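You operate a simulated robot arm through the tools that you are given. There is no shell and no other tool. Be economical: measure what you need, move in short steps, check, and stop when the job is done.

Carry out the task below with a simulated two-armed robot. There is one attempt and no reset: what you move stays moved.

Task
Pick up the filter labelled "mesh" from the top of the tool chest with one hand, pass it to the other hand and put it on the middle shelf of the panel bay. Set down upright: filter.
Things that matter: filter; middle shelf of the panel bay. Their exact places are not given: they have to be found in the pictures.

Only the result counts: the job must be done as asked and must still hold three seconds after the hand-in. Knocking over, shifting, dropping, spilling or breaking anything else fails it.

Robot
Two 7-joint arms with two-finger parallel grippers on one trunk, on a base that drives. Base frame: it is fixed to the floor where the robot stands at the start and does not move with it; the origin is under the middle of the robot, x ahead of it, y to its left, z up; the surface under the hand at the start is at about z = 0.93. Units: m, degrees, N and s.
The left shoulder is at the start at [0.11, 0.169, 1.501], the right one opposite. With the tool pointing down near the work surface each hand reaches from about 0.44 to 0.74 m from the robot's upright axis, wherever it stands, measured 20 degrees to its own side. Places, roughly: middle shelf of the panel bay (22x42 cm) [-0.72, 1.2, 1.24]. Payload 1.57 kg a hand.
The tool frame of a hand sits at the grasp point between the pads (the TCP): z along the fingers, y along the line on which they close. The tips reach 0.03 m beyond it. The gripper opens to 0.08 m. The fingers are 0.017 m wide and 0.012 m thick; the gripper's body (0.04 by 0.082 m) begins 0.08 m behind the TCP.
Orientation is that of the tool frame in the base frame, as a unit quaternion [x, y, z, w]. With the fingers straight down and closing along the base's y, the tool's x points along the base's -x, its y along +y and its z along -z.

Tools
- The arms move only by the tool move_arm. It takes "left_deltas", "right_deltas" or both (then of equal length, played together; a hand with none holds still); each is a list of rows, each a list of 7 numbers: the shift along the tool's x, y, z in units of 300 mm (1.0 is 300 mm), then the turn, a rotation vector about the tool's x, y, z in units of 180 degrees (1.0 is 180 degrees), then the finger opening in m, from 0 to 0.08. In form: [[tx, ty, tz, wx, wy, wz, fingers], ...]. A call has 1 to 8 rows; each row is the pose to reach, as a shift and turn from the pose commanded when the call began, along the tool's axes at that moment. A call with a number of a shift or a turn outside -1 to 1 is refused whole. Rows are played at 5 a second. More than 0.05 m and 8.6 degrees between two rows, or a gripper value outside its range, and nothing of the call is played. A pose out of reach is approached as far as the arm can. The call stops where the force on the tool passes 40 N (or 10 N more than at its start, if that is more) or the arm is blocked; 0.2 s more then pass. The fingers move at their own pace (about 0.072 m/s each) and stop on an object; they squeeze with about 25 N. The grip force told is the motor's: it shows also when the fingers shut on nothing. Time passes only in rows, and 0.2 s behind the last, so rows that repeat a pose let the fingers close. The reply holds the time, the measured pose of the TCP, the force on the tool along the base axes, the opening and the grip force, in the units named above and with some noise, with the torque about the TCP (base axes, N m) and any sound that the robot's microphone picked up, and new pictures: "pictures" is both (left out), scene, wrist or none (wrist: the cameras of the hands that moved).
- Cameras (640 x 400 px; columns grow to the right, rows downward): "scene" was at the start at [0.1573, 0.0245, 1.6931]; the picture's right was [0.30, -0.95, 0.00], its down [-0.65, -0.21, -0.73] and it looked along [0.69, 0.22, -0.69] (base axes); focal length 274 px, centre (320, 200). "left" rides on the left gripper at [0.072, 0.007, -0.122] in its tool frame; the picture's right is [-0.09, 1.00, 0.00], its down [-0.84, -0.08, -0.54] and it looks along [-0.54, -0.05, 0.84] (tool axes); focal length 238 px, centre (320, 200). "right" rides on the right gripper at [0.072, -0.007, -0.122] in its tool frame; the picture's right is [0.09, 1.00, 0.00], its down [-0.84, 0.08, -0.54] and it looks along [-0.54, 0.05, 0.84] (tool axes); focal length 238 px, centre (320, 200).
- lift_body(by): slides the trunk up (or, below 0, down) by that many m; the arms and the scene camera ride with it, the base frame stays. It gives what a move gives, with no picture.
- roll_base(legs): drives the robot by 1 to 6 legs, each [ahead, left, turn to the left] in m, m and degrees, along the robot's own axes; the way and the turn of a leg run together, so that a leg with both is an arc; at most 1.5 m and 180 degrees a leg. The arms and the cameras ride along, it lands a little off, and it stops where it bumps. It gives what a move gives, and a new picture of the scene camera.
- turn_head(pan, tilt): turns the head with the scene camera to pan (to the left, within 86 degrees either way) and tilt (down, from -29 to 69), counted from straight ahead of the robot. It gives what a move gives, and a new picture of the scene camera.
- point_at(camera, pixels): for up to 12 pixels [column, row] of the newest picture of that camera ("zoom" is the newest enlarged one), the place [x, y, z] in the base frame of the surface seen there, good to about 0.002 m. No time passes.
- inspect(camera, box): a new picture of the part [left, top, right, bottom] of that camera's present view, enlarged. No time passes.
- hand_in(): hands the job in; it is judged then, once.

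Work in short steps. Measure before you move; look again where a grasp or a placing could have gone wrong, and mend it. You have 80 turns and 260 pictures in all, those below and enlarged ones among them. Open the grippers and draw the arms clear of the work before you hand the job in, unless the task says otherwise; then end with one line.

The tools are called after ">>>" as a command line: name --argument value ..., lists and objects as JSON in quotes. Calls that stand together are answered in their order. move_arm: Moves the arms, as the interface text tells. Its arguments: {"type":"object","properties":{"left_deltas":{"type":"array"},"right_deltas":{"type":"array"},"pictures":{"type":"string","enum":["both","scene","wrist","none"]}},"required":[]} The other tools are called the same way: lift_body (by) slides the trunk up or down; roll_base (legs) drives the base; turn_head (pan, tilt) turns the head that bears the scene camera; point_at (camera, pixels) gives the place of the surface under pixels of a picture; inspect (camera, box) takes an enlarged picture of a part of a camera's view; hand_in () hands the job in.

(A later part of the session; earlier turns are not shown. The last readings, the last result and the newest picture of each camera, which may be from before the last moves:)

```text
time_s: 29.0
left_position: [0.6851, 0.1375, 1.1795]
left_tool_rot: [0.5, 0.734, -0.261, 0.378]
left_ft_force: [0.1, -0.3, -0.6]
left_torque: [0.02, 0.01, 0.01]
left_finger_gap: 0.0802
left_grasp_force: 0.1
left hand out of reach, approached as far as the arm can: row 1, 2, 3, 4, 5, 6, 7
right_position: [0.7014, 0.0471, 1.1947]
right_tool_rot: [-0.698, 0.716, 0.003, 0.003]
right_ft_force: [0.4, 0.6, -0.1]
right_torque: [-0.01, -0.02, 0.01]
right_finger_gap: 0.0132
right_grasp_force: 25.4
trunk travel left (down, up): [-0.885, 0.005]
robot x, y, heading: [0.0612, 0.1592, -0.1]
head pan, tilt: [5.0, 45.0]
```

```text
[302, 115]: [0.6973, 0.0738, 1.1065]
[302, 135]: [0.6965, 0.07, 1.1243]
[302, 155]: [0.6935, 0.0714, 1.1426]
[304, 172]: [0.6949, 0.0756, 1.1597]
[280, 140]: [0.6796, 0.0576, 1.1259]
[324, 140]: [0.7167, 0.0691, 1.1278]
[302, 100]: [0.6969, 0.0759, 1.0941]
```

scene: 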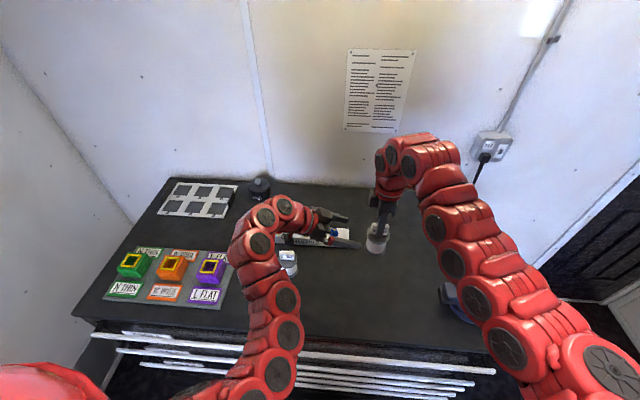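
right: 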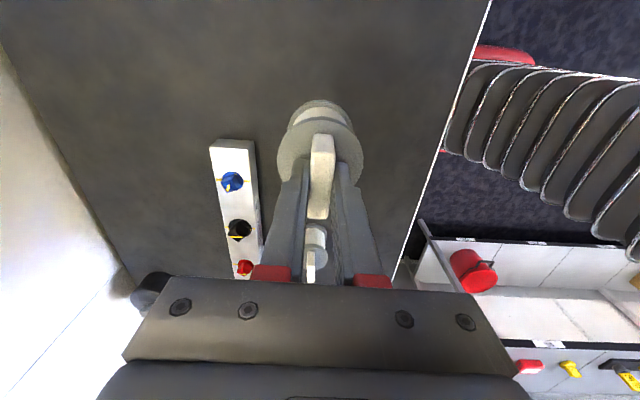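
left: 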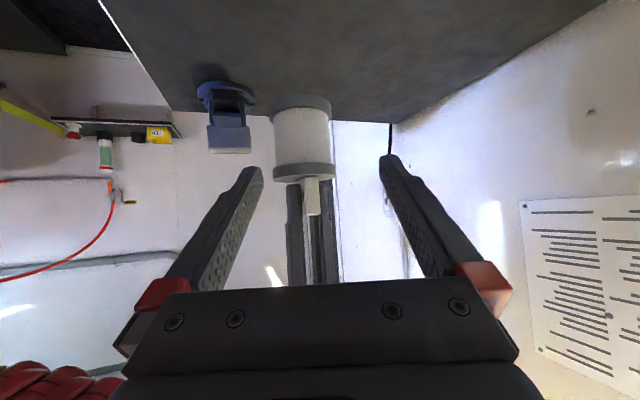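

I correct sideways 15 mm, then advance 10 cm so the body sits between the pads.

>>> move_arm --left_deltas '[[-0.014, -0.026, 0.03, 0, 0, 0, 0.08], [-0.028, -0.052, 0.06, 0, 0, 0, 0.08], [-0.028, -0.052, 0.12, 0, 0, 0, 0.08], [-0.028, -0.052, 0.18, 0, 0, 0, 0.08], [-0.028, -0.052, 0.24, 0, 0, 0, 0.08], [-0.028, -0.052, 0.3, 0, 0, 0, 0.08], [-0.028, -0.052, 0.348, 0, 0, 0, 0.08], [-0.028, -0.052, 0.348, 0, 0, 0, 0.08]]'

```text
time_s: 30.8
left_position: [0.6839, 0.0501, 1.1425]
left_tool_rot: [0.516, 0.725, -0.259, 0.376]
left_ft_force: [16.1, 14.4, 5.6]
left_torque: [-0.06, -0.21, 0.62]
left_finger_gap: 0.0799
left_grasp_force: 0.0
left hand out of reach, approached as far as the arm can: row 1
right_position: [0.6995, 0.0467, 1.1943]
right_tool_rot: [-0.697, 0.717, 0.003, 0.002]
right_ft_force: [-16.0, -14.7, -5.5]
right_torque: [-0.71, 1.01, -0.32]
right_finger_gap: 0.0138
right_grasp_force: 24.9
trunk travel left (down, up): [-0.885, 0.005]
robot x, y, heading: [0.0593, 0.1597, -0.4]
head pan, tilt: [5.0, 45.0]
```

scene: 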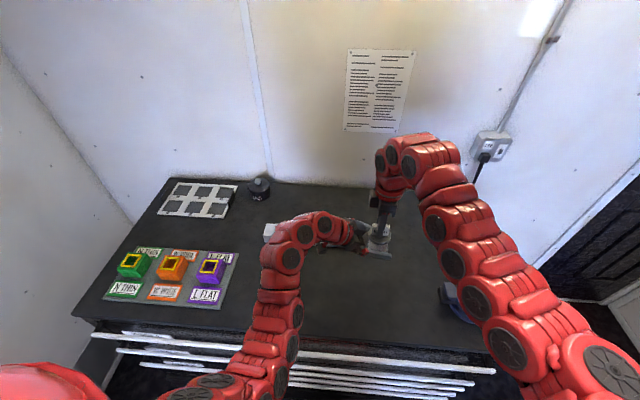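
left: 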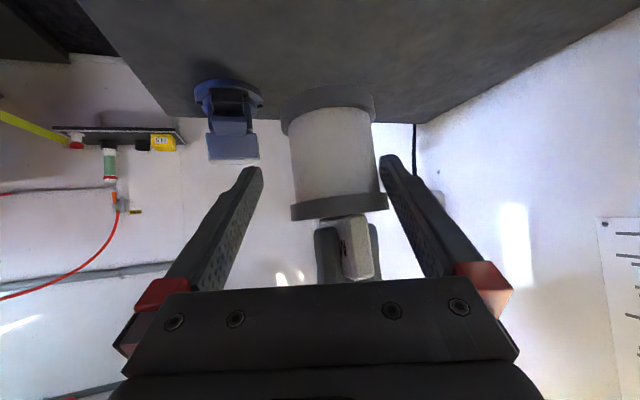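

The right-hand finger of the left gripper touched the filter (16 N): the hand sits about 12 mm too far to one side. I back off 1.5 cm, shift, and look.

>>> move_arm --left_deltas '[[0, 0, -0.02, 0, 0, 0, 0.08], [0, 0.02, -0.05, 0, 0, 0, 0.08], [0, 0.045, -0.05, 0, 0, 0, 0.08], [0, 0.045, -0.05, 0, 0, 0, 0.08]]' --pictures "wrist"

>>> inspect --camera "right" --box '[220, 60, 440, 260]'

>>> point_at --camera "left" --pixels '[[330, 115], [330, 140], [330, 165], [300, 150], [360, 150], [330, 205]]'

```text
time_s: 31.8
left_position: [0.693, 0.0655, 1.1514]
left_tool_rot: [0.516, 0.725, -0.259, 0.376]
left_ft_force: [-0.4, -0.2, 0.0]
left_torque: [0.02, 0.02, -0.01]
left_finger_gap: 0.0802
left_grasp_force: 0.0
right_position: [0.701, 0.0458, 1.1936]
right_tool_rot: [-0.697, 0.717, 0.002, 0.004]
right_ft_force: [-0.1, -0.1, -1.2]
right_torque: [0.0, 0.02, 0.01]
right_finger_gap: 0.013
right_grasp_force: 25.1
trunk travel left (down, up): [-0.885, 0.005]
robot x, y, heading: [0.0572, 0.1646, -0.2]
head pan, tilt: [5.0, 45.0]
```

left: 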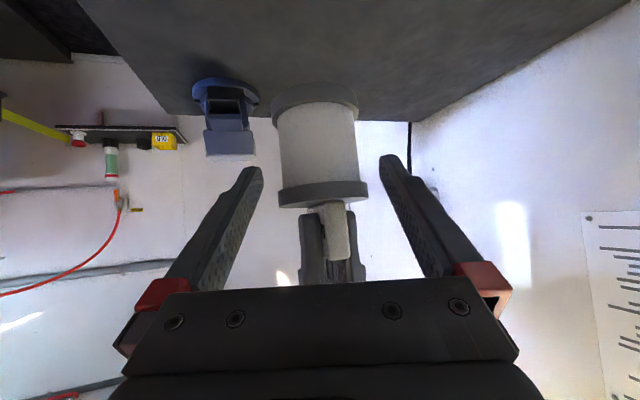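

```text
2.00 times, centred on (330, 160) of right
```

zoom: 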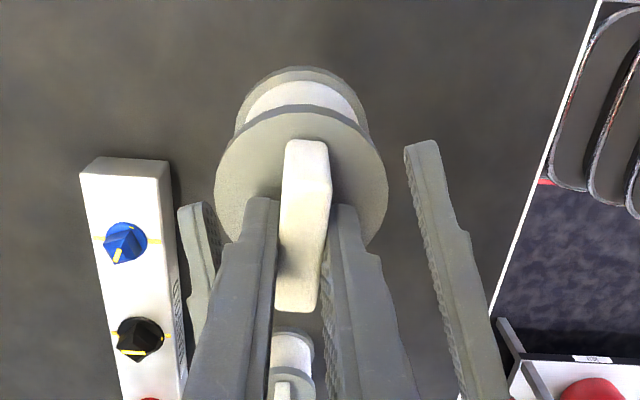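

```text
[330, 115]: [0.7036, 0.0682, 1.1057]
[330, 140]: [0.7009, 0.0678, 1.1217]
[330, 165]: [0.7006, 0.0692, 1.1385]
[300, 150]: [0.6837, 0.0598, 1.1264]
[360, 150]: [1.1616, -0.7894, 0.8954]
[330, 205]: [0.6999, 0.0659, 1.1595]
```

The filter is still upright in the right hand, and the left fingers now straddle it evenly. I advance the remaining 3.4 cm.

>>> move_arm --left_deltas '[[0.013, 0.009, 0.03, 0, 0, 0, 0.08], [0.026, 0.009, 0.06, 0, 0, 0, 0.08], [0.026, 0.009, 0.09, 0, 0, 0, 0.08], [0.026, 0.009, 0.112, 0, 0, 0, 0.08], [0.026, 0.009, 0.112, 0, 0, 0, 0.08]]' --pictures "wrist"

>>> inspect --camera "right" --box '[220, 60, 440, 260]'

```text
time_s: 33.0
left_position: [0.7026, 0.0435, 1.1257]
left_tool_rot: [0.516, 0.725, -0.26, 0.375]
left_ft_force: [-1.0, 0.9, 0.5]
left_torque: [0.0, 0.02, 0.05]
left_finger_gap: 0.0797
left_grasp_force: 0.1
right_position: [0.7015, 0.0453, 1.194]
right_tool_rot: [-0.697, 0.717, 0.002, 0.003]
right_ft_force: [0.6, -0.6, -1.2]
right_torque: [0.01, 0.02, 0.02]
right_finger_gap: 0.0132
right_grasp_force: 25.0
trunk travel left (down, up): [-0.885, 0.005]
robot x, y, heading: [0.0539, 0.1656, -0.2]
head pan, tilt: [5.0, 45.0]
```

left: 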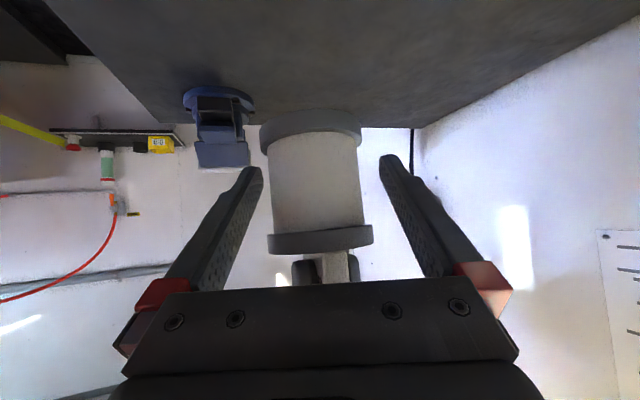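

```text
2.00 times, centred on (330, 160) of right
```

zoom: 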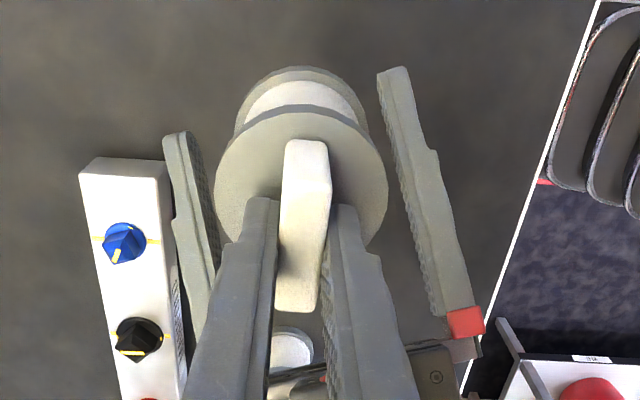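

Well centred with no contact. I close the left gripper.

>>> move_arm --left_deltas '[[0, 0, 0, 0, 0, 0, 0.055], [0, 0, 0, 0, 0, 0, 0.045], [0, 0, 0, 0, 0, 0, 0.0], [0, 0, 0, 0, 0, 0, 0.0], [0, 0, 0, 0, 0, 0, 0.0]]' --pictures "wrist"

>>> inspect --camera "right" --box '[220, 60, 440, 260]'

```text
time_s: 34.2
left_position: [0.7013, 0.0449, 1.1252]
left_tool_rot: [0.517, 0.724, -0.261, 0.374]
left_ft_force: [-21.9, -3.3, 0.8]
left_torque: [-0.18, -0.5, 0.05]
left_finger_gap: 0.0605
left_grasp_force: 25.1
right_position: [0.702, 0.0455, 1.1944]
right_tool_rot: [-0.697, 0.717, 0.002, 0.004]
right_ft_force: [22.1, 4.2, -1.3]
right_torque: [0.48, -0.98, 0.02]
right_finger_gap: 0.0132
right_grasp_force: 24.9
trunk travel left (down, up): [-0.885, 0.005]
robot x, y, heading: [0.0573, 0.1618, -0.3]
head pan, tilt: [5.0, 45.0]
```

left: 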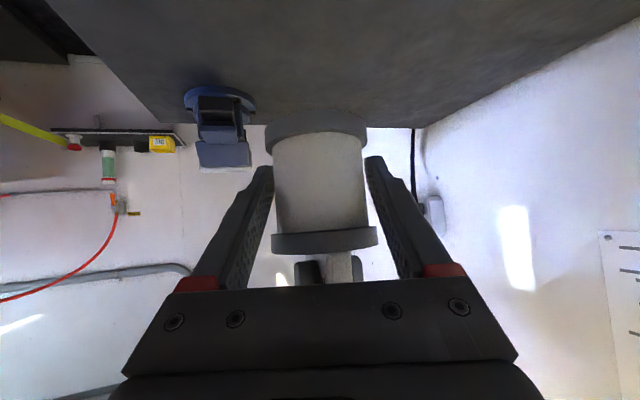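

```text
2.00 times, centred on (330, 160) of right
```

zoom: 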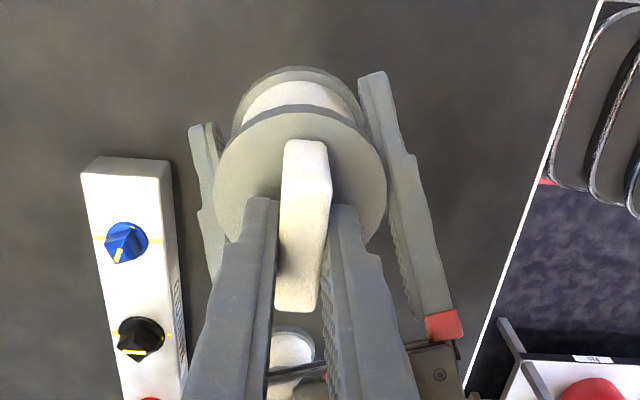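

One finger carries all the force (22 N along x): the hand is a few mm off. I shift it +5 mm along its closing line while it closes.

>>> move_arm --left_deltas '[[0, 0.005, 0, 0, 0, 0, 0.0], [0, 0.01, 0, 0, 0, 0, 0.0], [0, 0.015, 0, 0, 0, 0, 0.0], [0, 0.018, 0, 0, 0, 0, 0.0], [0, 0.018, 0, 0, 0, 0, 0.0]]' --pictures "wrist"

```text
time_s: 35.3
left_position: [0.7048, 0.0446, 1.1233]
left_tool_rot: [0.518, 0.724, -0.263, 0.372]
left_ft_force: [-9.8, -0.3, 2.9]
left_torque: [0.2, 0.19, 0.22]
left_finger_gap: 0.061
left_grasp_force: 24.9
right_position: [0.7033, 0.0455, 1.1959]
right_tool_rot: [-0.698, 0.717, 0.001, 0.005]
right_ft_force: [9.0, 1.2, -4.3]
right_torque: [-0.14, -0.81, -0.19]
right_finger_gap: 0.0145
right_grasp_force: 24.9
trunk travel left (down, up): [-0.885, 0.005]
robot x, y, heading: [0.0597, 0.1606, -0.5]
head pan, tilt: [5.0, 45.0]
stopped in row 5 (left hand): the force on the tool passed its limit at 40 N (the readings are from after the stop); the commanded pose is now the measured one
```

left: 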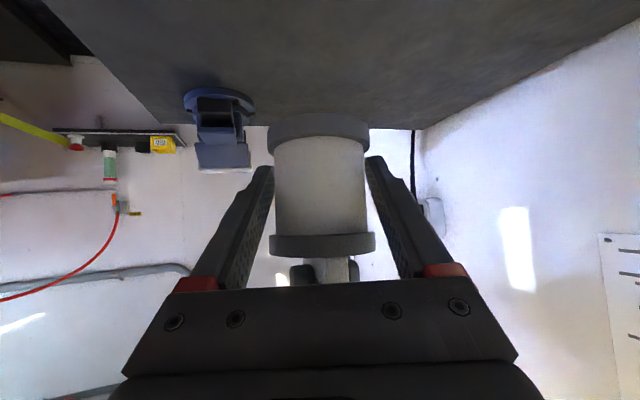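

The reading means the finger on the −x side presses; I measure the gaps between fingers and filter before correcting.

>>> inspect --camera "left" --box '[220, 90, 420, 290]'

>>> inspect --camera "right" --box '[220, 60, 440, 260]'

>>> inspect --camera "scene" --box '[320, 190, 430, 280]'

```text
2.00 times, centred on (320, 190) of left
```

zoom: 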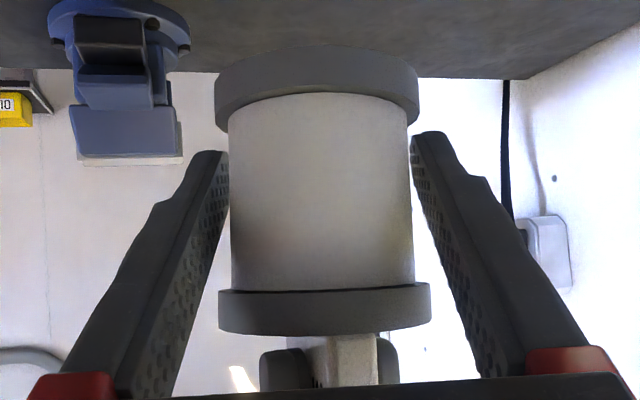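

```text
2.00 times, centred on (330, 160) of right
```

zoom: 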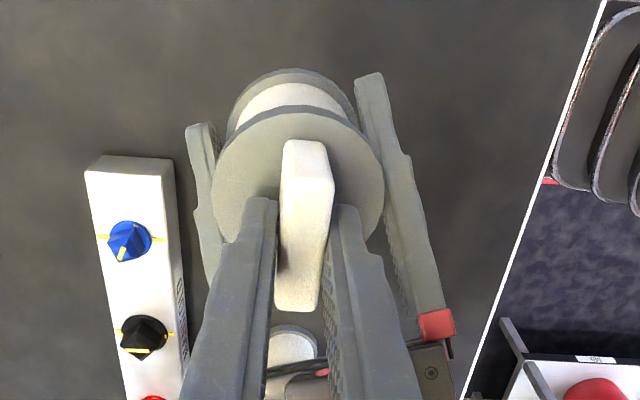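

```text
4.44 times, centred on (375, 235) of scene
```

zoom: 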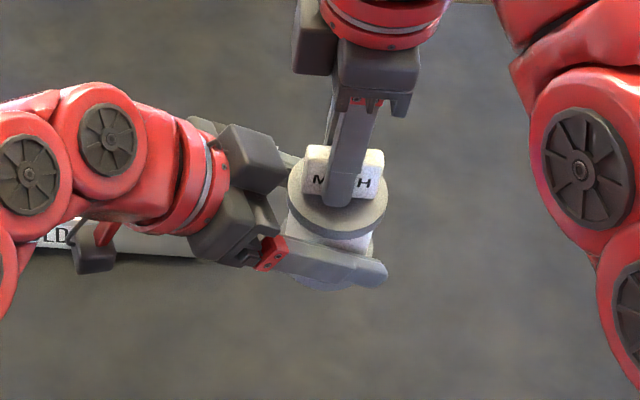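

The two left fingers now flank the filter evenly (gap 61 mm = disc diameter). I ease 2 mm back to unload, then read the forces.

>>> move_arm --left_deltas '[[0, -0.004, 0, 0, 0, 0, 0.0], [0, -0.007, 0, 0, 0, 0, 0.0], [0, -0.007, 0, 0, 0, 0, 0.0]]' --pictures "none"

```text
time_s: 36.1
left_position: [0.704, 0.0458, 1.1236]
left_tool_rot: [0.517, 0.725, -0.261, 0.372]
left_ft_force: [-6.5, 0.7, 1.3]
left_torque: [0.31, 0.31, 0.21]
left_finger_gap: 0.0607
left_grasp_force: 25.1
right_position: [0.7021, 0.0461, 1.1962]
right_tool_rot: [-0.697, 0.717, 0.001, 0.005]
right_ft_force: [7.1, -1.0, -0.8]
right_torque: [-0.32, -0.76, -0.23]
right_finger_gap: 0.014
right_grasp_force: 25.0
trunk travel left (down, up): [-0.885, 0.005]
robot x, y, heading: [0.0601, 0.1598, -0.4]
head pan, tilt: [5.0, 45.0]
```

Load fell to about 7 N and both grips are closed. I open the right hand (to 4 cm) without moving it.

>>> move_arm --right_deltas '[[0, 0, 0, 0, 0, 0, 0.018], [0, 0, 0, 0, 0, 0, 0.03], [0, 0, 0, 0, 0, 0, 0.04], [0, 0, 0, 0, 0, 0, 0.04]]' --left_deltas '[[0, 0, 0, 0, 0, 0, 0], [0, 0, 0, 0, 0, 0, 0], [0, 0, 0, 0, 0, 0, 0], [0, 0, 0, 0, 0, 0, 0]]'

```text
time_s: 37.1
left_position: [0.7033, 0.0451, 1.124]
left_tool_rot: [0.517, 0.725, -0.261, 0.373]
left_ft_force: [0.2, 0.3, 0.6]
left_torque: [0.0, 0.01, -0.01]
left_finger_gap: 0.0606
left_grasp_force: 24.5
right_position: [0.7008, 0.0471, 1.195]
right_tool_rot: [-0.698, 0.716, 0.001, 0.004]
right_ft_force: [0.3, 0.1, -0.2]
right_torque: [-0.03, -0.02, -0.01]
right_finger_gap: 0.0399
right_grasp_force: 0.1
trunk travel left (down, up): [-0.885, 0.005]
robot x, y, heading: [0.0577, 0.1619, -0.5]
head pan, tilt: [5.0, 45.0]
```

scene: 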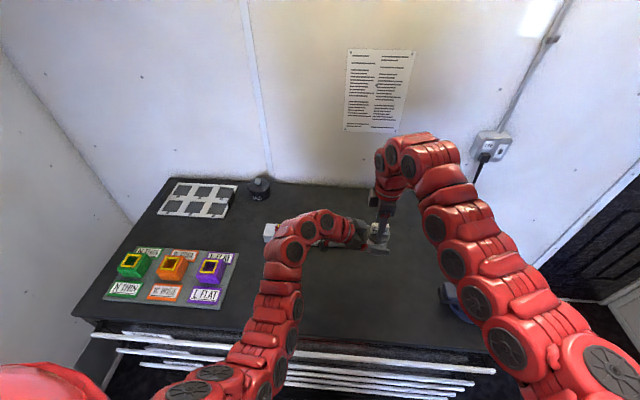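
right: 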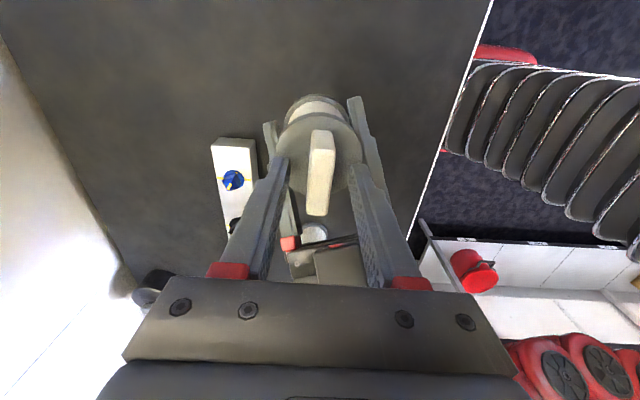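
left: 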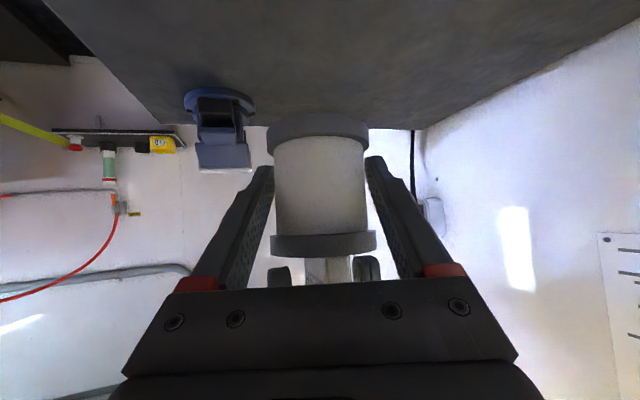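

The left hand alone holds the filter. I raise the right hand clear and take it off to the right.

>>> move_arm --right_deltas '[[0, 0, -0.08, 0, 0, 0, 0.05], [0, 0, -0.17, 0, 0, 0, 0.05], [0.02, 0, -0.23, 0, 0, 0, 0.05], [0.15, 0, -0.23, 0, 0, 0, 0.05], [0.3, 0, -0.23, 0, 0, 0, 0.05], [0.45, 0, -0.23, 0, 0, 0, 0.05], [0.6, 0, -0.23, 0, 0, 0, 0.05], [0.7, 0, -0.23, 0, 0, 0, 0.05]]' --pictures "scene"

```text
time_s: 38.9
left_position: [0.7028, 0.0446, 1.1245]
left_tool_rot: [0.517, 0.725, -0.26, 0.373]
left_ft_force: [0.3, -0.1, -0.3]
left_torque: [0.0, -0.01, -0.04]
left_finger_gap: 0.0609
left_grasp_force: 24.8
right_position: [0.693, -0.1659, 1.2629]
right_tool_rot: [-0.698, 0.716, 0.001, 0.005]
right_ft_force: [0.9, -0.3, -0.9]
right_torque: [0.04, 0.01, 0.02]
right_finger_gap: 0.0498
right_grasp_force: 0.1
trunk travel left (down, up): [-0.885, 0.005]
robot x, y, heading: [0.0563, 0.1607, -0.1]
head pan, tilt: [5.0, 45.0]
```

scene: 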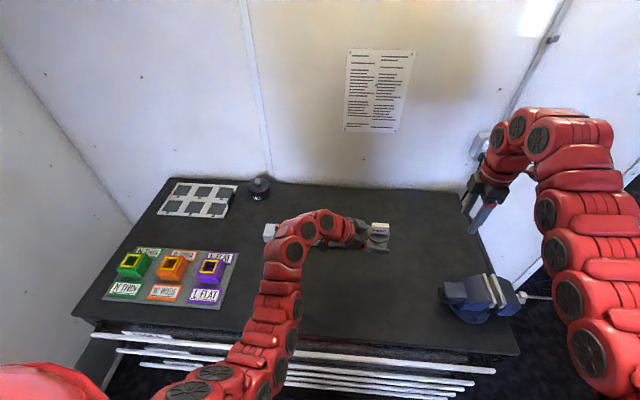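

The right hand is clear. Before driving I look to the left for floor obstacles and check the filter's stance.

>>> turn_head --pan 86 --tilt 40

>>> inspect --camera "left" --box '[160, 60, 480, 300]'

>>> inspect --camera "right" --box '[0, 0, 640, 400]'

```text
time_s: 40.4
left_position: [0.703, 0.0453, 1.1249]
left_tool_rot: [0.517, 0.725, -0.26, 0.373]
left_ft_force: [0.7, -0.4, -0.4]
left_torque: [0.01, 0.0, 0.01]
left_finger_gap: 0.0604
left_grasp_force: 25.1
right_position: [0.6931, -0.1645, 1.2615]
right_tool_rot: [-0.698, 0.716, 0.001, 0.005]
right_ft_force: [-0.2, -1.3, 0.2]
right_torque: [0.03, 0.0, 0.0]
right_finger_gap: 0.0501
right_grasp_force: 0.0
trunk travel left (down, up): [-0.885, 0.005]
robot x, y, heading: [0.0544, 0.1637, -0.2]
head pan, tilt: [85.9, 40.0]
```

scene: 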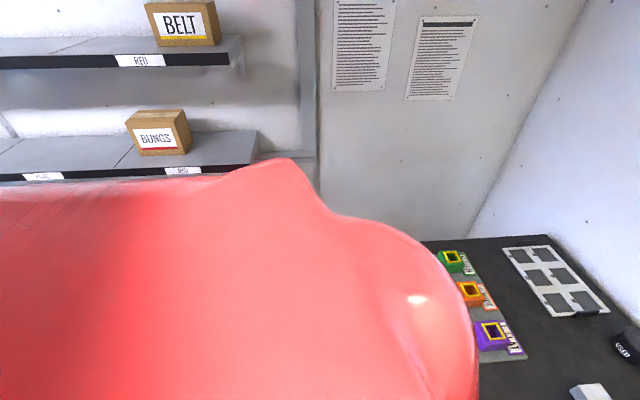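

```text
1.67 times, centred on (320, 180) of left
```

zoom: 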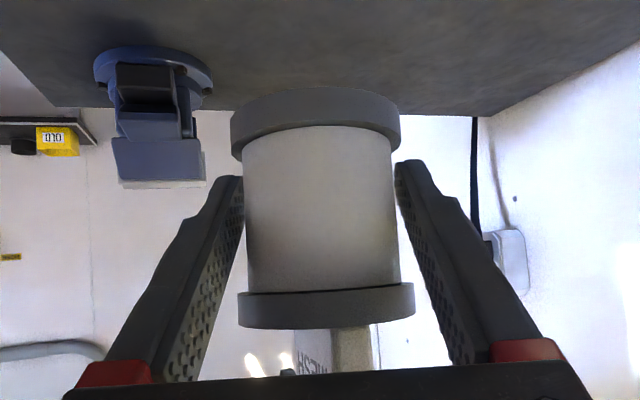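

```text
1.00 times, centred on (320, 200) of right (not enlarged: the box is as wide or as high as the picture)
```

zoom: 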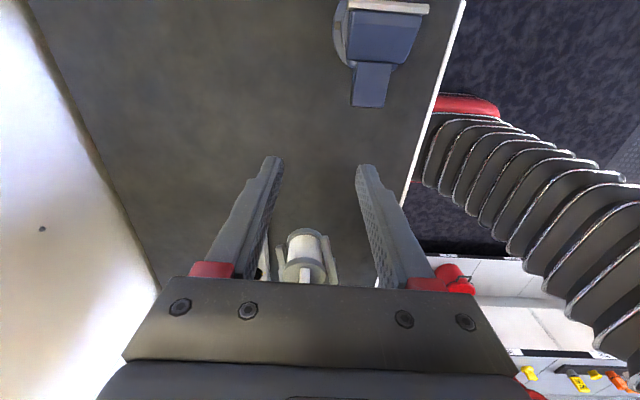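

I check the places of the red bucket and floor behind, seen in the right picture.

>>> point_at --camera "zoom" --pixels '[[455, 278], [450, 215], [480, 248], [610, 130], [560, 100], [635, 150], [580, 385], [545, 310], [500, 50]]'

>>> roll_base --legs '[[-0.3, 0, 0]]'

```text
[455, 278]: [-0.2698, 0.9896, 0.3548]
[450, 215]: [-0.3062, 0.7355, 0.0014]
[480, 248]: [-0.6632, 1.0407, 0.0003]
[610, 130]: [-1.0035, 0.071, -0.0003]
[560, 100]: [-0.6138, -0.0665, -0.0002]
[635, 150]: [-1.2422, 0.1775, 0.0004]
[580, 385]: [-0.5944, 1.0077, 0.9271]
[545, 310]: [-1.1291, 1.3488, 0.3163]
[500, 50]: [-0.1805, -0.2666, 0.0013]
```

```text
time_s: 42.5
left_position: [0.3979, 0.0456, 1.1226]
left_tool_rot: [0.518, 0.725, -0.261, 0.372]
left_ft_force: [-0.2, -0.8, -0.8]
left_torque: [0.0, 0.02, 0.0]
left_finger_gap: 0.0605
left_grasp_force: 25.4
right_position: [0.3899, -0.1635, 1.2627]
right_tool_rot: [-0.698, 0.716, 0.002, 0.005]
right_ft_force: [-0.1, -0.2, 0.4]
right_torque: [-0.01, 0.02, -0.01]
right_finger_gap: 0.0501
right_grasp_force: 0.1
trunk travel left (down, up): [-0.885, 0.005]
robot x, y, heading: [-0.2449, 0.1615, -0.4]
head pan, tilt: [85.9, 40.0]
```

scene: 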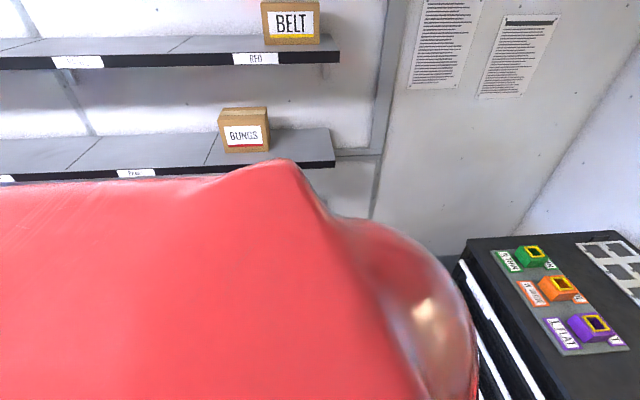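

The floor to (-1.0, 0.07) is clear. I back to x≈-0.6 and then turn left 90° there; the hands sweep at a radius under 0.8 m, ending short of the shelves.

>>> roll_base --legs '[[-0.36, 0, 0], [0, 0, 45]]'

>>> turn_head --pan 30 --tilt 35

```text
time_s: 46.9
left_position: [-0.0723, 0.5424, 1.1241]
left_tool_rot: [0.199, 0.868, -0.098, 0.444]
left_ft_force: [-0.3, 0.5, -0.8]
left_torque: [-0.01, -0.01, 0.0]
left_finger_gap: 0.0604
left_grasp_force: 25.0
right_position: [0.0695, 0.3874, 1.2622]
right_tool_rot: [0.92, -0.392, -0.003, -0.004]
right_ft_force: [-0.5, -0.7, -0.2]
right_torque: [-0.02, -0.01, -0.01]
right_finger_gap: 0.0501
right_grasp_force: 0.1
trunk travel left (down, up): [-0.885, 0.005]
robot x, y, heading: [-0.61, 0.1646, 45.1]
head pan, tilt: [85.9, 40.0]
```

scene: 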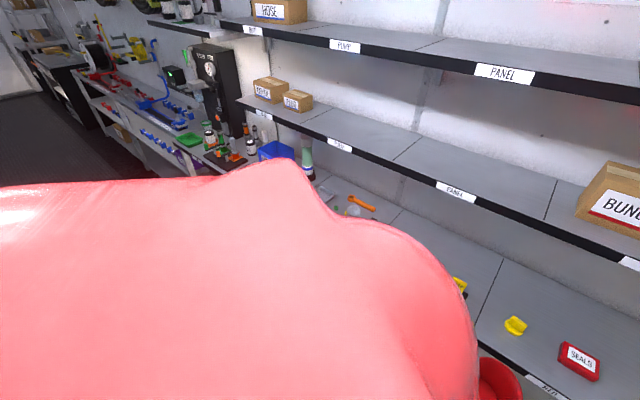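

```text
time_s: 48.1
left_position: [-0.0729, 0.5429, 1.1255]
left_tool_rot: [0.199, 0.868, -0.098, 0.444]
left_ft_force: [-0.3, -0.8, -1.1]
left_torque: [-0.01, 0.05, 0.02]
left_finger_gap: 0.06
left_grasp_force: 25.0
right_position: [0.0703, 0.3886, 1.2624]
right_tool_rot: [0.92, -0.392, -0.003, -0.005]
right_ft_force: [0.8, 0.3, -0.6]
right_torque: [0.0, -0.01, 0.04]
right_finger_gap: 0.0499
right_grasp_force: 0.1
trunk travel left (down, up): [-0.885, 0.005]
robot x, y, heading: [-0.6103, 0.1655, 44.7]
head pan, tilt: [30.0, 35.0]
```

scene: 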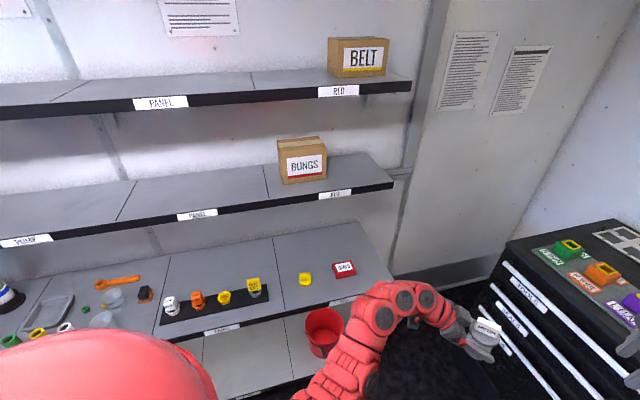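

The panel section of the middle shelf is free, between joints near (125,215) and (265,185). I yaw the left hand 60° to the left to point forward, moving it to the robot's left side; meanwhile I measure the shelf joints.

>>> point_at --camera "scene" --pixels '[[118, 218], [135, 182], [268, 190], [263, 167], [200, 185], [197, 214], [160, 103], [340, 92], [220, 329], [320, 330], [160, 205]]'

>>> move_arm --left_deltas '[[0.027, 0.027, -0.049, -0.0189, 0.0002, -0.0137, 0], [0.076, 0.076, -0.139, -0.054, 0.0005, -0.039, 0], [0.13, 0.13, -0.236, -0.0918, 0.0008, -0.0664, 0], [0.183, 0.183, -0.333, -0.1296, 0.0011, -0.0937, 0], [0.236, 0.237, -0.43, -0.1674, 0.0014, -0.1211, 0], [0.29, 0.29, -0.527, -0.2052, 0.0017, -0.1484, 0], [0.343, 0.344, -0.624, -0.243, 0.0021, -0.1758, 0], [0.381, 0.382, -0.693, -0.27, 0.0023, -0.1953, 0]]'

```text
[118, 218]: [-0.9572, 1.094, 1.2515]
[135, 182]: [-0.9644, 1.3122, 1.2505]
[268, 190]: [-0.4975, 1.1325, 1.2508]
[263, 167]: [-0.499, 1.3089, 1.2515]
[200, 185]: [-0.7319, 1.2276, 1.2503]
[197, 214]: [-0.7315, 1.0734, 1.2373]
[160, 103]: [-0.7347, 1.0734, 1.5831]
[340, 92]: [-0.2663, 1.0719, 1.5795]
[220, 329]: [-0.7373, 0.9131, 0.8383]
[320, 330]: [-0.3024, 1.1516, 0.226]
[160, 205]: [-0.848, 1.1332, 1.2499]
```

```text
time_s: 50.0
left_position: [-0.2361, 0.7509, 1.1557]
left_tool_rot: [-0.263, 0.851, 0.138, 0.434]
left_ft_force: [-0.7, -0.9, -1.2]
left_torque: [-0.03, -0.01, -0.02]
left_finger_gap: 0.06
left_grasp_force: 24.6
right_position: [0.0683, 0.3885, 1.2621]
right_tool_rot: [0.92, -0.393, -0.003, -0.004]
right_ft_force: [0.3, -0.4, 0.1]
right_torque: [0.03, -0.02, 0.01]
right_finger_gap: 0.0499
right_grasp_force: 0.0
trunk travel left (down, up): [-0.885, 0.005]
robot x, y, heading: [-0.6077, 0.1649, 44.9]
head pan, tilt: [30.0, 35.0]
```

scene: 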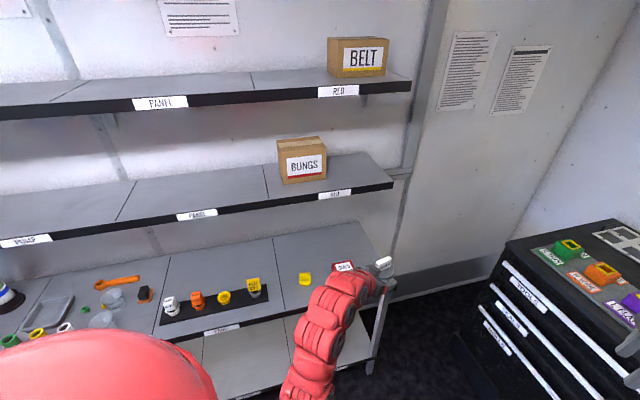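
left: 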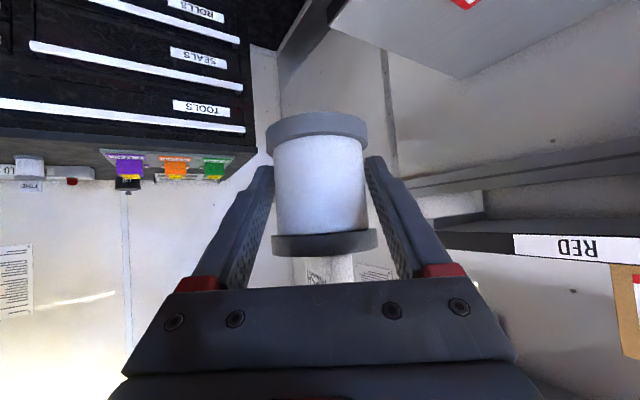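

Measured: panel section x −0.96…−0.50, surface z 1.2505, front edge y 1.073. The filter sits upright in the grip. I turn the base the remaining 45° to face the bay.

>>> roll_base --legs '[[0, 0, 45]]'

>>> turn_head --pan 0 --tilt 30

```text
time_s: 52.4
left_position: [-0.7623, 0.8416, 1.1554]
left_tool_rot: [-0.57, 0.685, 0.294, 0.347]
left_ft_force: [0.6, -0.7, -0.8]
left_torque: [0.0, 0.0, -0.02]
left_finger_gap: 0.0599
left_grasp_force: 25.0
right_position: [-0.2906, 0.805, 1.2619]
right_tool_rot: [1.0, -0.008, -0.004, -0.004]
right_ft_force: [1.1, 0.3, 0.6]
right_torque: [0.03, 0.01, 0.0]
right_finger_gap: 0.0497
right_grasp_force: 0.1
trunk travel left (down, up): [-0.885, 0.005]
robot x, y, heading: [-0.6066, 0.1656, 90.3]
head pan, tilt: [30.0, 35.0]
```

scene: 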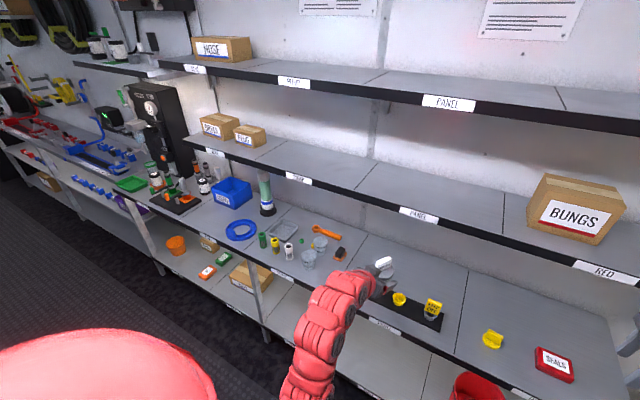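

```text
time_s: 53.4
left_position: [-0.7608, 0.843, 1.1557]
left_tool_rot: [-0.57, 0.685, 0.294, 0.347]
left_ft_force: [0.4, -0.6, -0.6]
left_torque: [0.0, 0.02, 0.03]
left_finger_gap: 0.0601
left_grasp_force: 25.3
right_position: [-0.2907, 0.8042, 1.2624]
right_tool_rot: [1.0, -0.009, -0.004, -0.002]
right_ft_force: [0.4, 0.7, -0.2]
right_torque: [-0.03, 0.02, 0.01]
right_finger_gap: 0.05
right_grasp_force: 0.1
trunk travel left (down, up): [-0.885, 0.005]
robot x, y, heading: [-0.6102, 0.1658, 90.4]
head pan, tilt: [0.0, 30.0]
```

scene: 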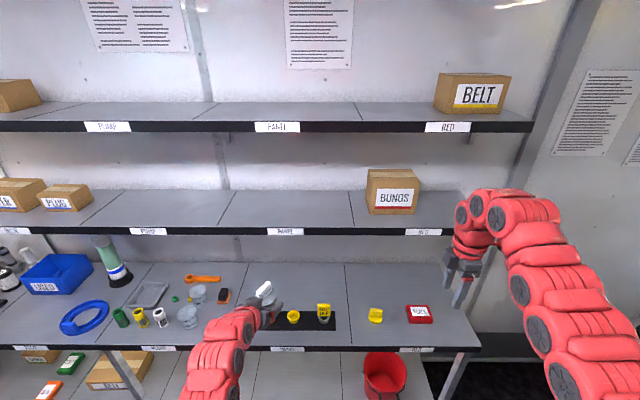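

Facing the bay squarely. I raise the filter to TCP z≈1.35 and forward 8 cm, still short of the shelf edge.

>>> move_arm --left_deltas '[[-0.048, 0.004, -0.012, 0, 0, 0, 0], [-0.136, 0.01, -0.034, 0, 0, 0, 0], [-0.232, 0.018, -0.058, 0, 0, 0, 0], [-0.327, 0.025, -0.082, 0, 0, 0, 0], [-0.422, 0.032, -0.105, 0, 0, 0, 0], [-0.518, 0.04, -0.129, 0, 0, 0, 0], [-0.613, 0.047, -0.153, 0, 0, 0, 0], [-0.681, 0.052, -0.17, 0, 0, 0, 0]]'

```text
time_s: 55.2
left_position: [-0.7621, 0.9236, 1.3522]
left_tool_rot: [-0.569, 0.685, 0.293, 0.347]
left_ft_force: [0.9, 0.5, -1.5]
left_torque: [0.02, 0.02, 0.01]
left_finger_gap: 0.0599
left_grasp_force: 25.1
right_position: [-0.2895, 0.8047, 1.2613]
right_tool_rot: [1.0, -0.009, -0.004, -0.003]
right_ft_force: [-0.2, 0.2, 0.4]
right_torque: [0.03, -0.01, 0.01]
right_finger_gap: 0.0501
right_grasp_force: 0.0
trunk travel left (down, up): [-0.885, 0.005]
robot x, y, heading: [-0.6086, 0.1633, 90.4]
head pan, tilt: [0.0, 30.0]
```

scene: 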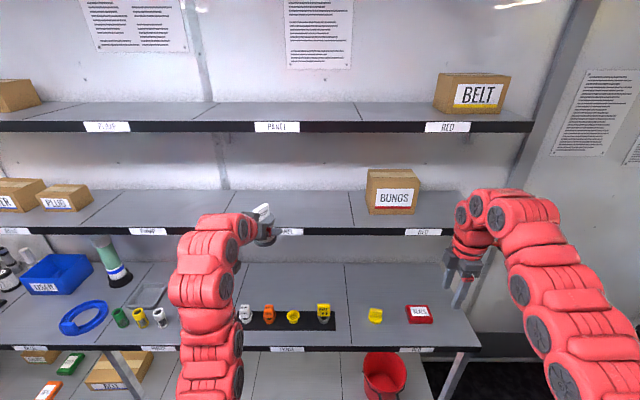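
left: 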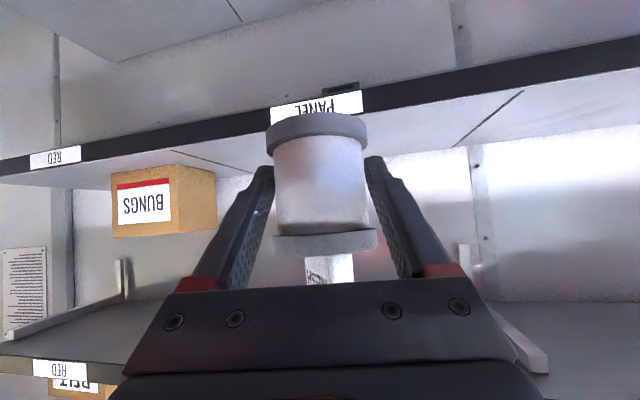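

I measure the left arm's lowest visible parts to make sure driving forward 12 cm clears the lower shelf.

>>> point_at --camera "scene" --pixels '[[210, 225], [200, 250], [205, 290], [205, 340], [205, 385], [235, 240], [265, 235], [250, 215], [265, 212], [455, 265], [465, 290], [470, 215]]'

```text
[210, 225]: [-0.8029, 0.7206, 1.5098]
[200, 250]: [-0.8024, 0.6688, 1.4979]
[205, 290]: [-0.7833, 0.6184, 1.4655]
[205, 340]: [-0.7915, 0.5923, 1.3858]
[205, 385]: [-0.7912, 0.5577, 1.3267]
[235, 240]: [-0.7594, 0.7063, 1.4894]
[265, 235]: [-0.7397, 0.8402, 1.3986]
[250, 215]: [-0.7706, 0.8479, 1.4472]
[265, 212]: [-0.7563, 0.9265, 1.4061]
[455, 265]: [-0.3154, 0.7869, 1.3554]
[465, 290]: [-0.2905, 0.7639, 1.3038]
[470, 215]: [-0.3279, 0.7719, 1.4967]
```

Everything is high and clear. I drive forward 15 cm.

>>> roll_base --legs '[[0.15, 0, 0]]'

```text
time_s: 56.5
left_position: [-0.7619, 1.0706, 1.3523]
left_tool_rot: [-0.568, 0.686, 0.294, 0.348]
left_ft_force: [-0.4, 0.3, -0.4]
left_torque: [-0.01, 0.04, -0.02]
left_finger_gap: 0.0602
left_grasp_force: 25.1
right_position: [-0.2891, 0.9491, 1.2633]
right_tool_rot: [1.0, -0.009, -0.005, -0.004]
right_ft_force: [0.4, -0.2, -0.4]
right_torque: [0.0, 0.01, 0.01]
right_finger_gap: 0.0501
right_grasp_force: 0.2
trunk travel left (down, up): [-0.885, 0.005]
robot x, y, heading: [-0.6098, 0.3148, 90.0]
head pan, tilt: [0.0, 30.0]
```

scene: 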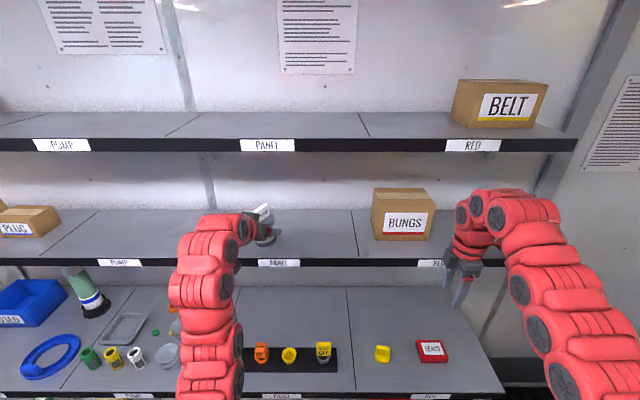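

Now I extend over the shelf to about (-0.73,1.165), bottom about 2.5 cm above the surface.

>>> move_arm --left_deltas '[[-0.006, -0.004, 0.03, 0, 0, 0, 0], [-0.018, -0.011, 0.09, 0, 0, 0, 0], [-0.032, -0.02, 0.16, 0, 0, 0, 0], [-0.046, -0.028, 0.23, 0, 0, 0, 0], [-0.06, -0.037, 0.3, 0, 0, 0, 0], [-0.072, -0.044, 0.355, 0, 0, 0, 0], [-0.072, -0.044, 0.355, 0, 0, 0, 0]]'

>>> inspect --camera "scene" --box '[200, 170, 360, 280]'

```text
time_s: 58.1
left_position: [-0.731, 1.167, 1.3067]
left_tool_rot: [-0.567, 0.686, 0.293, 0.349]
left_ft_force: [0.4, 0.3, -0.4]
left_torque: [0.05, 0.03, 0.0]
left_finger_gap: 0.0601
left_grasp_force: 25.6
right_position: [-0.2895, 0.9529, 1.2628]
right_tool_rot: [1.0, -0.009, -0.003, -0.003]
right_ft_force: [0.4, 0.6, 0.5]
right_torque: [0.0, 0.02, -0.01]
right_finger_gap: 0.0501
right_grasp_force: 0.0
trunk travel left (down, up): [-0.885, 0.005]
robot x, y, heading: [-0.6106, 0.3136, 90.2]
head pan, tilt: [0.0, 30.0]
```

scene: 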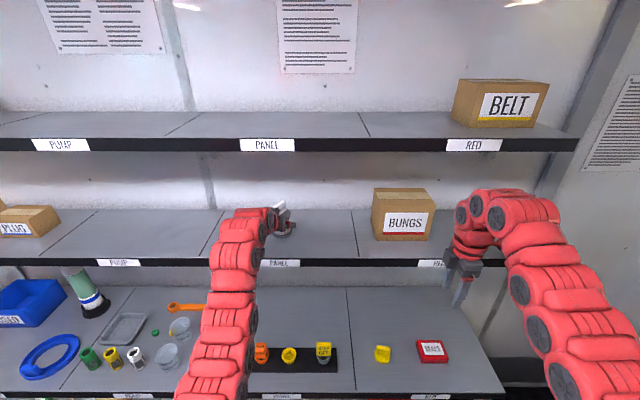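
left: 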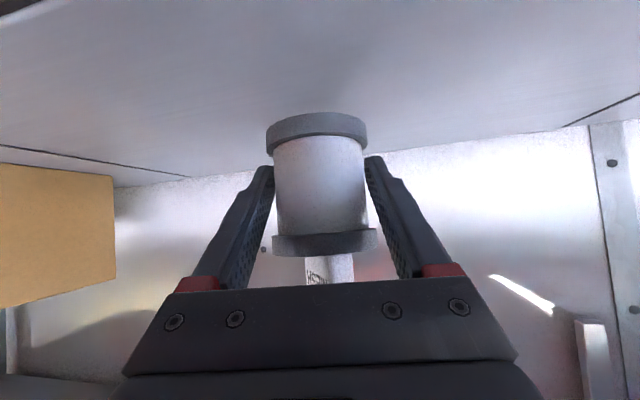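

```text
3.64 times, centred on (280, 225) of scene
```

zoom: 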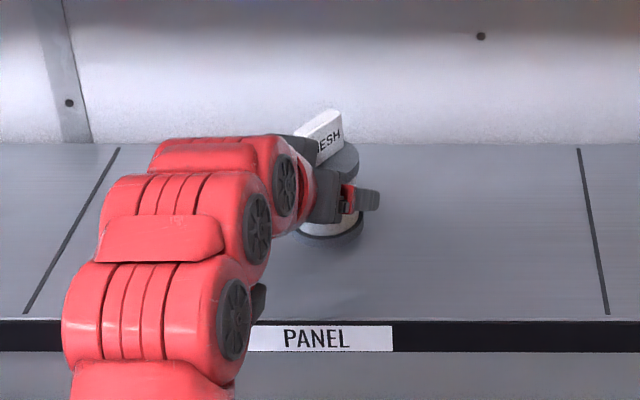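

The filter is over the shelf. I measure its lean and height from the left picture.

>>> point_at --camera "left" --pixels '[[320, 123], [320, 132], [320, 150], [320, 180], [320, 210], [322, 243], [300, 128], [340, 128], [300, 245], [345, 245], [318, 50], [330, 270]]'

```text
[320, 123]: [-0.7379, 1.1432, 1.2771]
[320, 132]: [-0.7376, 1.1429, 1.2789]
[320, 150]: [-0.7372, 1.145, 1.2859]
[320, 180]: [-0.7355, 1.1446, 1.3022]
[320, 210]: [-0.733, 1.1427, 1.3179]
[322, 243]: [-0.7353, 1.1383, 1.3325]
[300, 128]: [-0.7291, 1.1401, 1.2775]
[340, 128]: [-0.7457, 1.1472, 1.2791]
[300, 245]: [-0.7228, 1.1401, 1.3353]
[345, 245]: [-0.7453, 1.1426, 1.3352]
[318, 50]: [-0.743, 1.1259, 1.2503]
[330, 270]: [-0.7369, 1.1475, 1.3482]
```

The filter leans about 4° toward the robot; its bottom is about 2.5 cm up. I level it while descending 2 cm.

>>> move_arm --left_deltas '[[0.012, 0, 0.009, 0.0007, 0.006, -0.0008, 0], [0.026, 0, 0.019, 0.0014, 0.012, -0.0016, 0], [0.039, 0, 0.028, 0.002, 0.018, -0.0026, 0], [0.052, 0, 0.037, 0.0025, 0.0219, -0.0031, 0], [0.052, 0, 0.037, 0.0025, 0.0219, -0.0031, 0]]'

>>> point_at --camera "left" --pixels '[[320, 118], [320, 123], [320, 150], [320, 180], [320, 210], [322, 243], [330, 270]]'

```text
time_s: 59.3
left_position: [-0.7327, 1.166, 1.2855]
left_tool_rot: [-0.579, 0.696, 0.27, 0.329]
left_ft_force: [0.1, 0.4, 1.1]
left_torque: [0.0, 0.03, 0.01]
left_finger_gap: 0.06
left_grasp_force: 25.2
right_position: [-0.2896, 0.953, 1.262]
right_tool_rot: [1.0, -0.009, -0.004, -0.003]
right_ft_force: [0.8, 0.1, -0.1]
right_torque: [-0.03, 0.0, 0.01]
right_finger_gap: 0.05
right_grasp_force: 0.1
trunk travel left (down, up): [-0.885, 0.005]
robot x, y, heading: [-0.6123, 0.3142, 90.3]
head pan, tilt: [0.0, 30.0]
```

scene: 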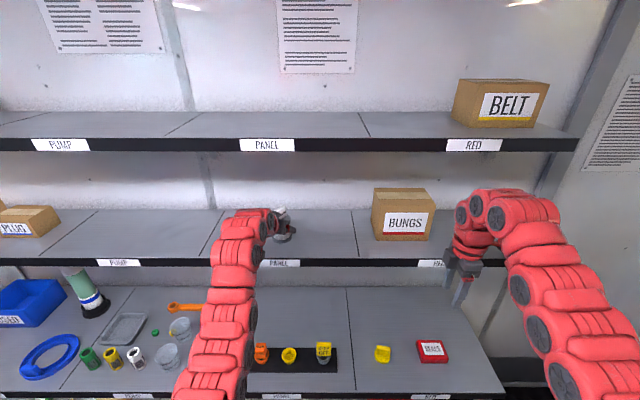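
left: 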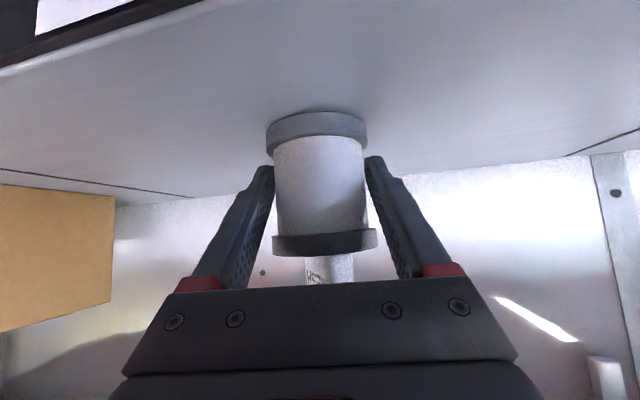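

```text
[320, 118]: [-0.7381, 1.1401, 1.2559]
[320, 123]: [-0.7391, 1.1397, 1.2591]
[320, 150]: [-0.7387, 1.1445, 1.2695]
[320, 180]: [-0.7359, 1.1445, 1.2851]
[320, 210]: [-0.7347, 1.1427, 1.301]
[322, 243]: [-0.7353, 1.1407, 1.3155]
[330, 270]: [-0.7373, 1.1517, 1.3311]
```

It is upright now, with 2–3 mm to go. I lower in 1 mm steps, watching the force.

>>> move_arm --left_deltas '[[0.0026, 0, 0.0021, 0, 0, 0, 0], [0.0051, 0, 0.0043, 0, 0, 0, 0], [0.0077, 0, 0.0064, 0, 0, 0, 0], [0.0077, 0, 0.0064, 0, 0, 0, 0]]' --pictures "none"

```text
time_s: 60.3
left_position: [-0.732, 1.1674, 1.2867]
left_tool_rot: [-0.579, 0.695, 0.271, 0.329]
left_ft_force: [-2.4, 3.8, 11.9]
left_torque: [0.58, 0.12, 0.03]
left_finger_gap: 0.0599
left_grasp_force: 24.9
right_position: [-0.2894, 0.9529, 1.2631]
right_tool_rot: [1.0, -0.009, -0.005, -0.003]
right_ft_force: [0.0, 0.4, 0.3]
right_torque: [0.0, -0.02, 0.01]
right_finger_gap: 0.0501
right_grasp_force: 0.0
trunk travel left (down, up): [-0.885, 0.005]
robot x, y, heading: [-0.6083, 0.3138, 89.9]
head pan, tilt: [0.0, 30.0]
```

Contact (12 N). I ease up 1 mm and open the fingers gradually.

>>> move_arm --left_deltas '[[-0.0024, 0, -0.002, 0, 0, 0, 0], [-0.0024, 0, -0.002, 0, 0, 0, 0.063], [-0.0024, 0, -0.002, 0, 0, 0, 0.068], [-0.0024, 0, -0.002, 0, 0, 0, 0.08], [-0.0024, 0, -0.002, 0, 0, 0, 0.08]]'

>>> point_at --camera "left" --pixels '[[320, 120], [320, 150], [320, 180], [320, 210], [322, 243], [330, 270]]'

```text
time_s: 61.5
left_position: [-0.7313, 1.167, 1.2846]
left_tool_rot: [-0.58, 0.696, 0.269, 0.328]
left_ft_force: [-0.5, -0.4, 0.7]
left_torque: [-0.01, 0.0, -0.02]
left_finger_gap: 0.08
left_grasp_force: 0.0
right_position: [-0.2889, 0.9522, 1.2625]
right_tool_rot: [1.0, -0.01, -0.005, -0.003]
right_ft_force: [0.2, -0.4, -0.3]
right_torque: [0.02, 0.01, -0.03]
right_finger_gap: 0.0498
right_grasp_force: 0.1
trunk travel left (down, up): [-0.885, 0.005]
robot x, y, heading: [-0.6088, 0.3137, 90.2]
head pan, tilt: [0.0, 30.0]
```

scene: 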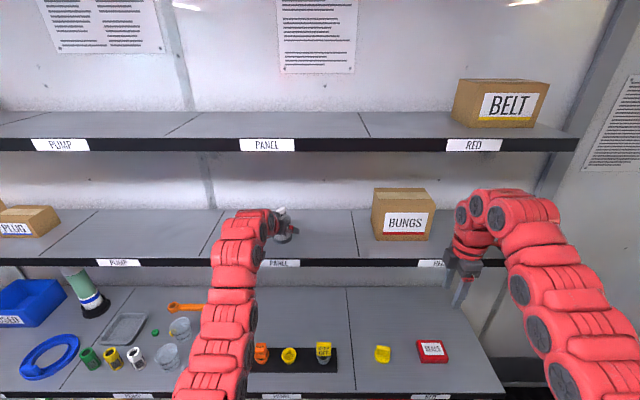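
left: 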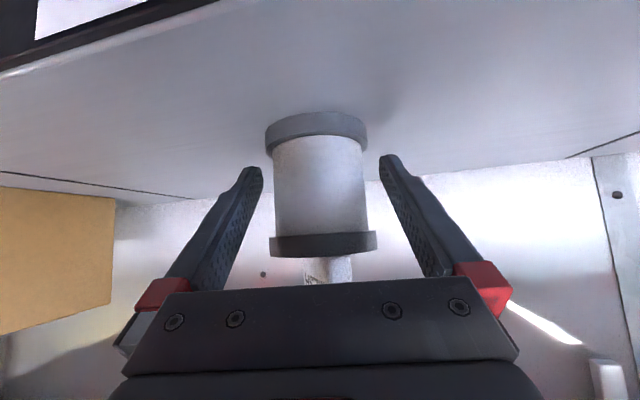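

```text
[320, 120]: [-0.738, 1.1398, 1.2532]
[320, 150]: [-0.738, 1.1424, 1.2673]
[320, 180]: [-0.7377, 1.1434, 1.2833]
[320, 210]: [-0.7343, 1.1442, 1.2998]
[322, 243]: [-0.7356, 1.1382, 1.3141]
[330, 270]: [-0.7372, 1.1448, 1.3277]
```

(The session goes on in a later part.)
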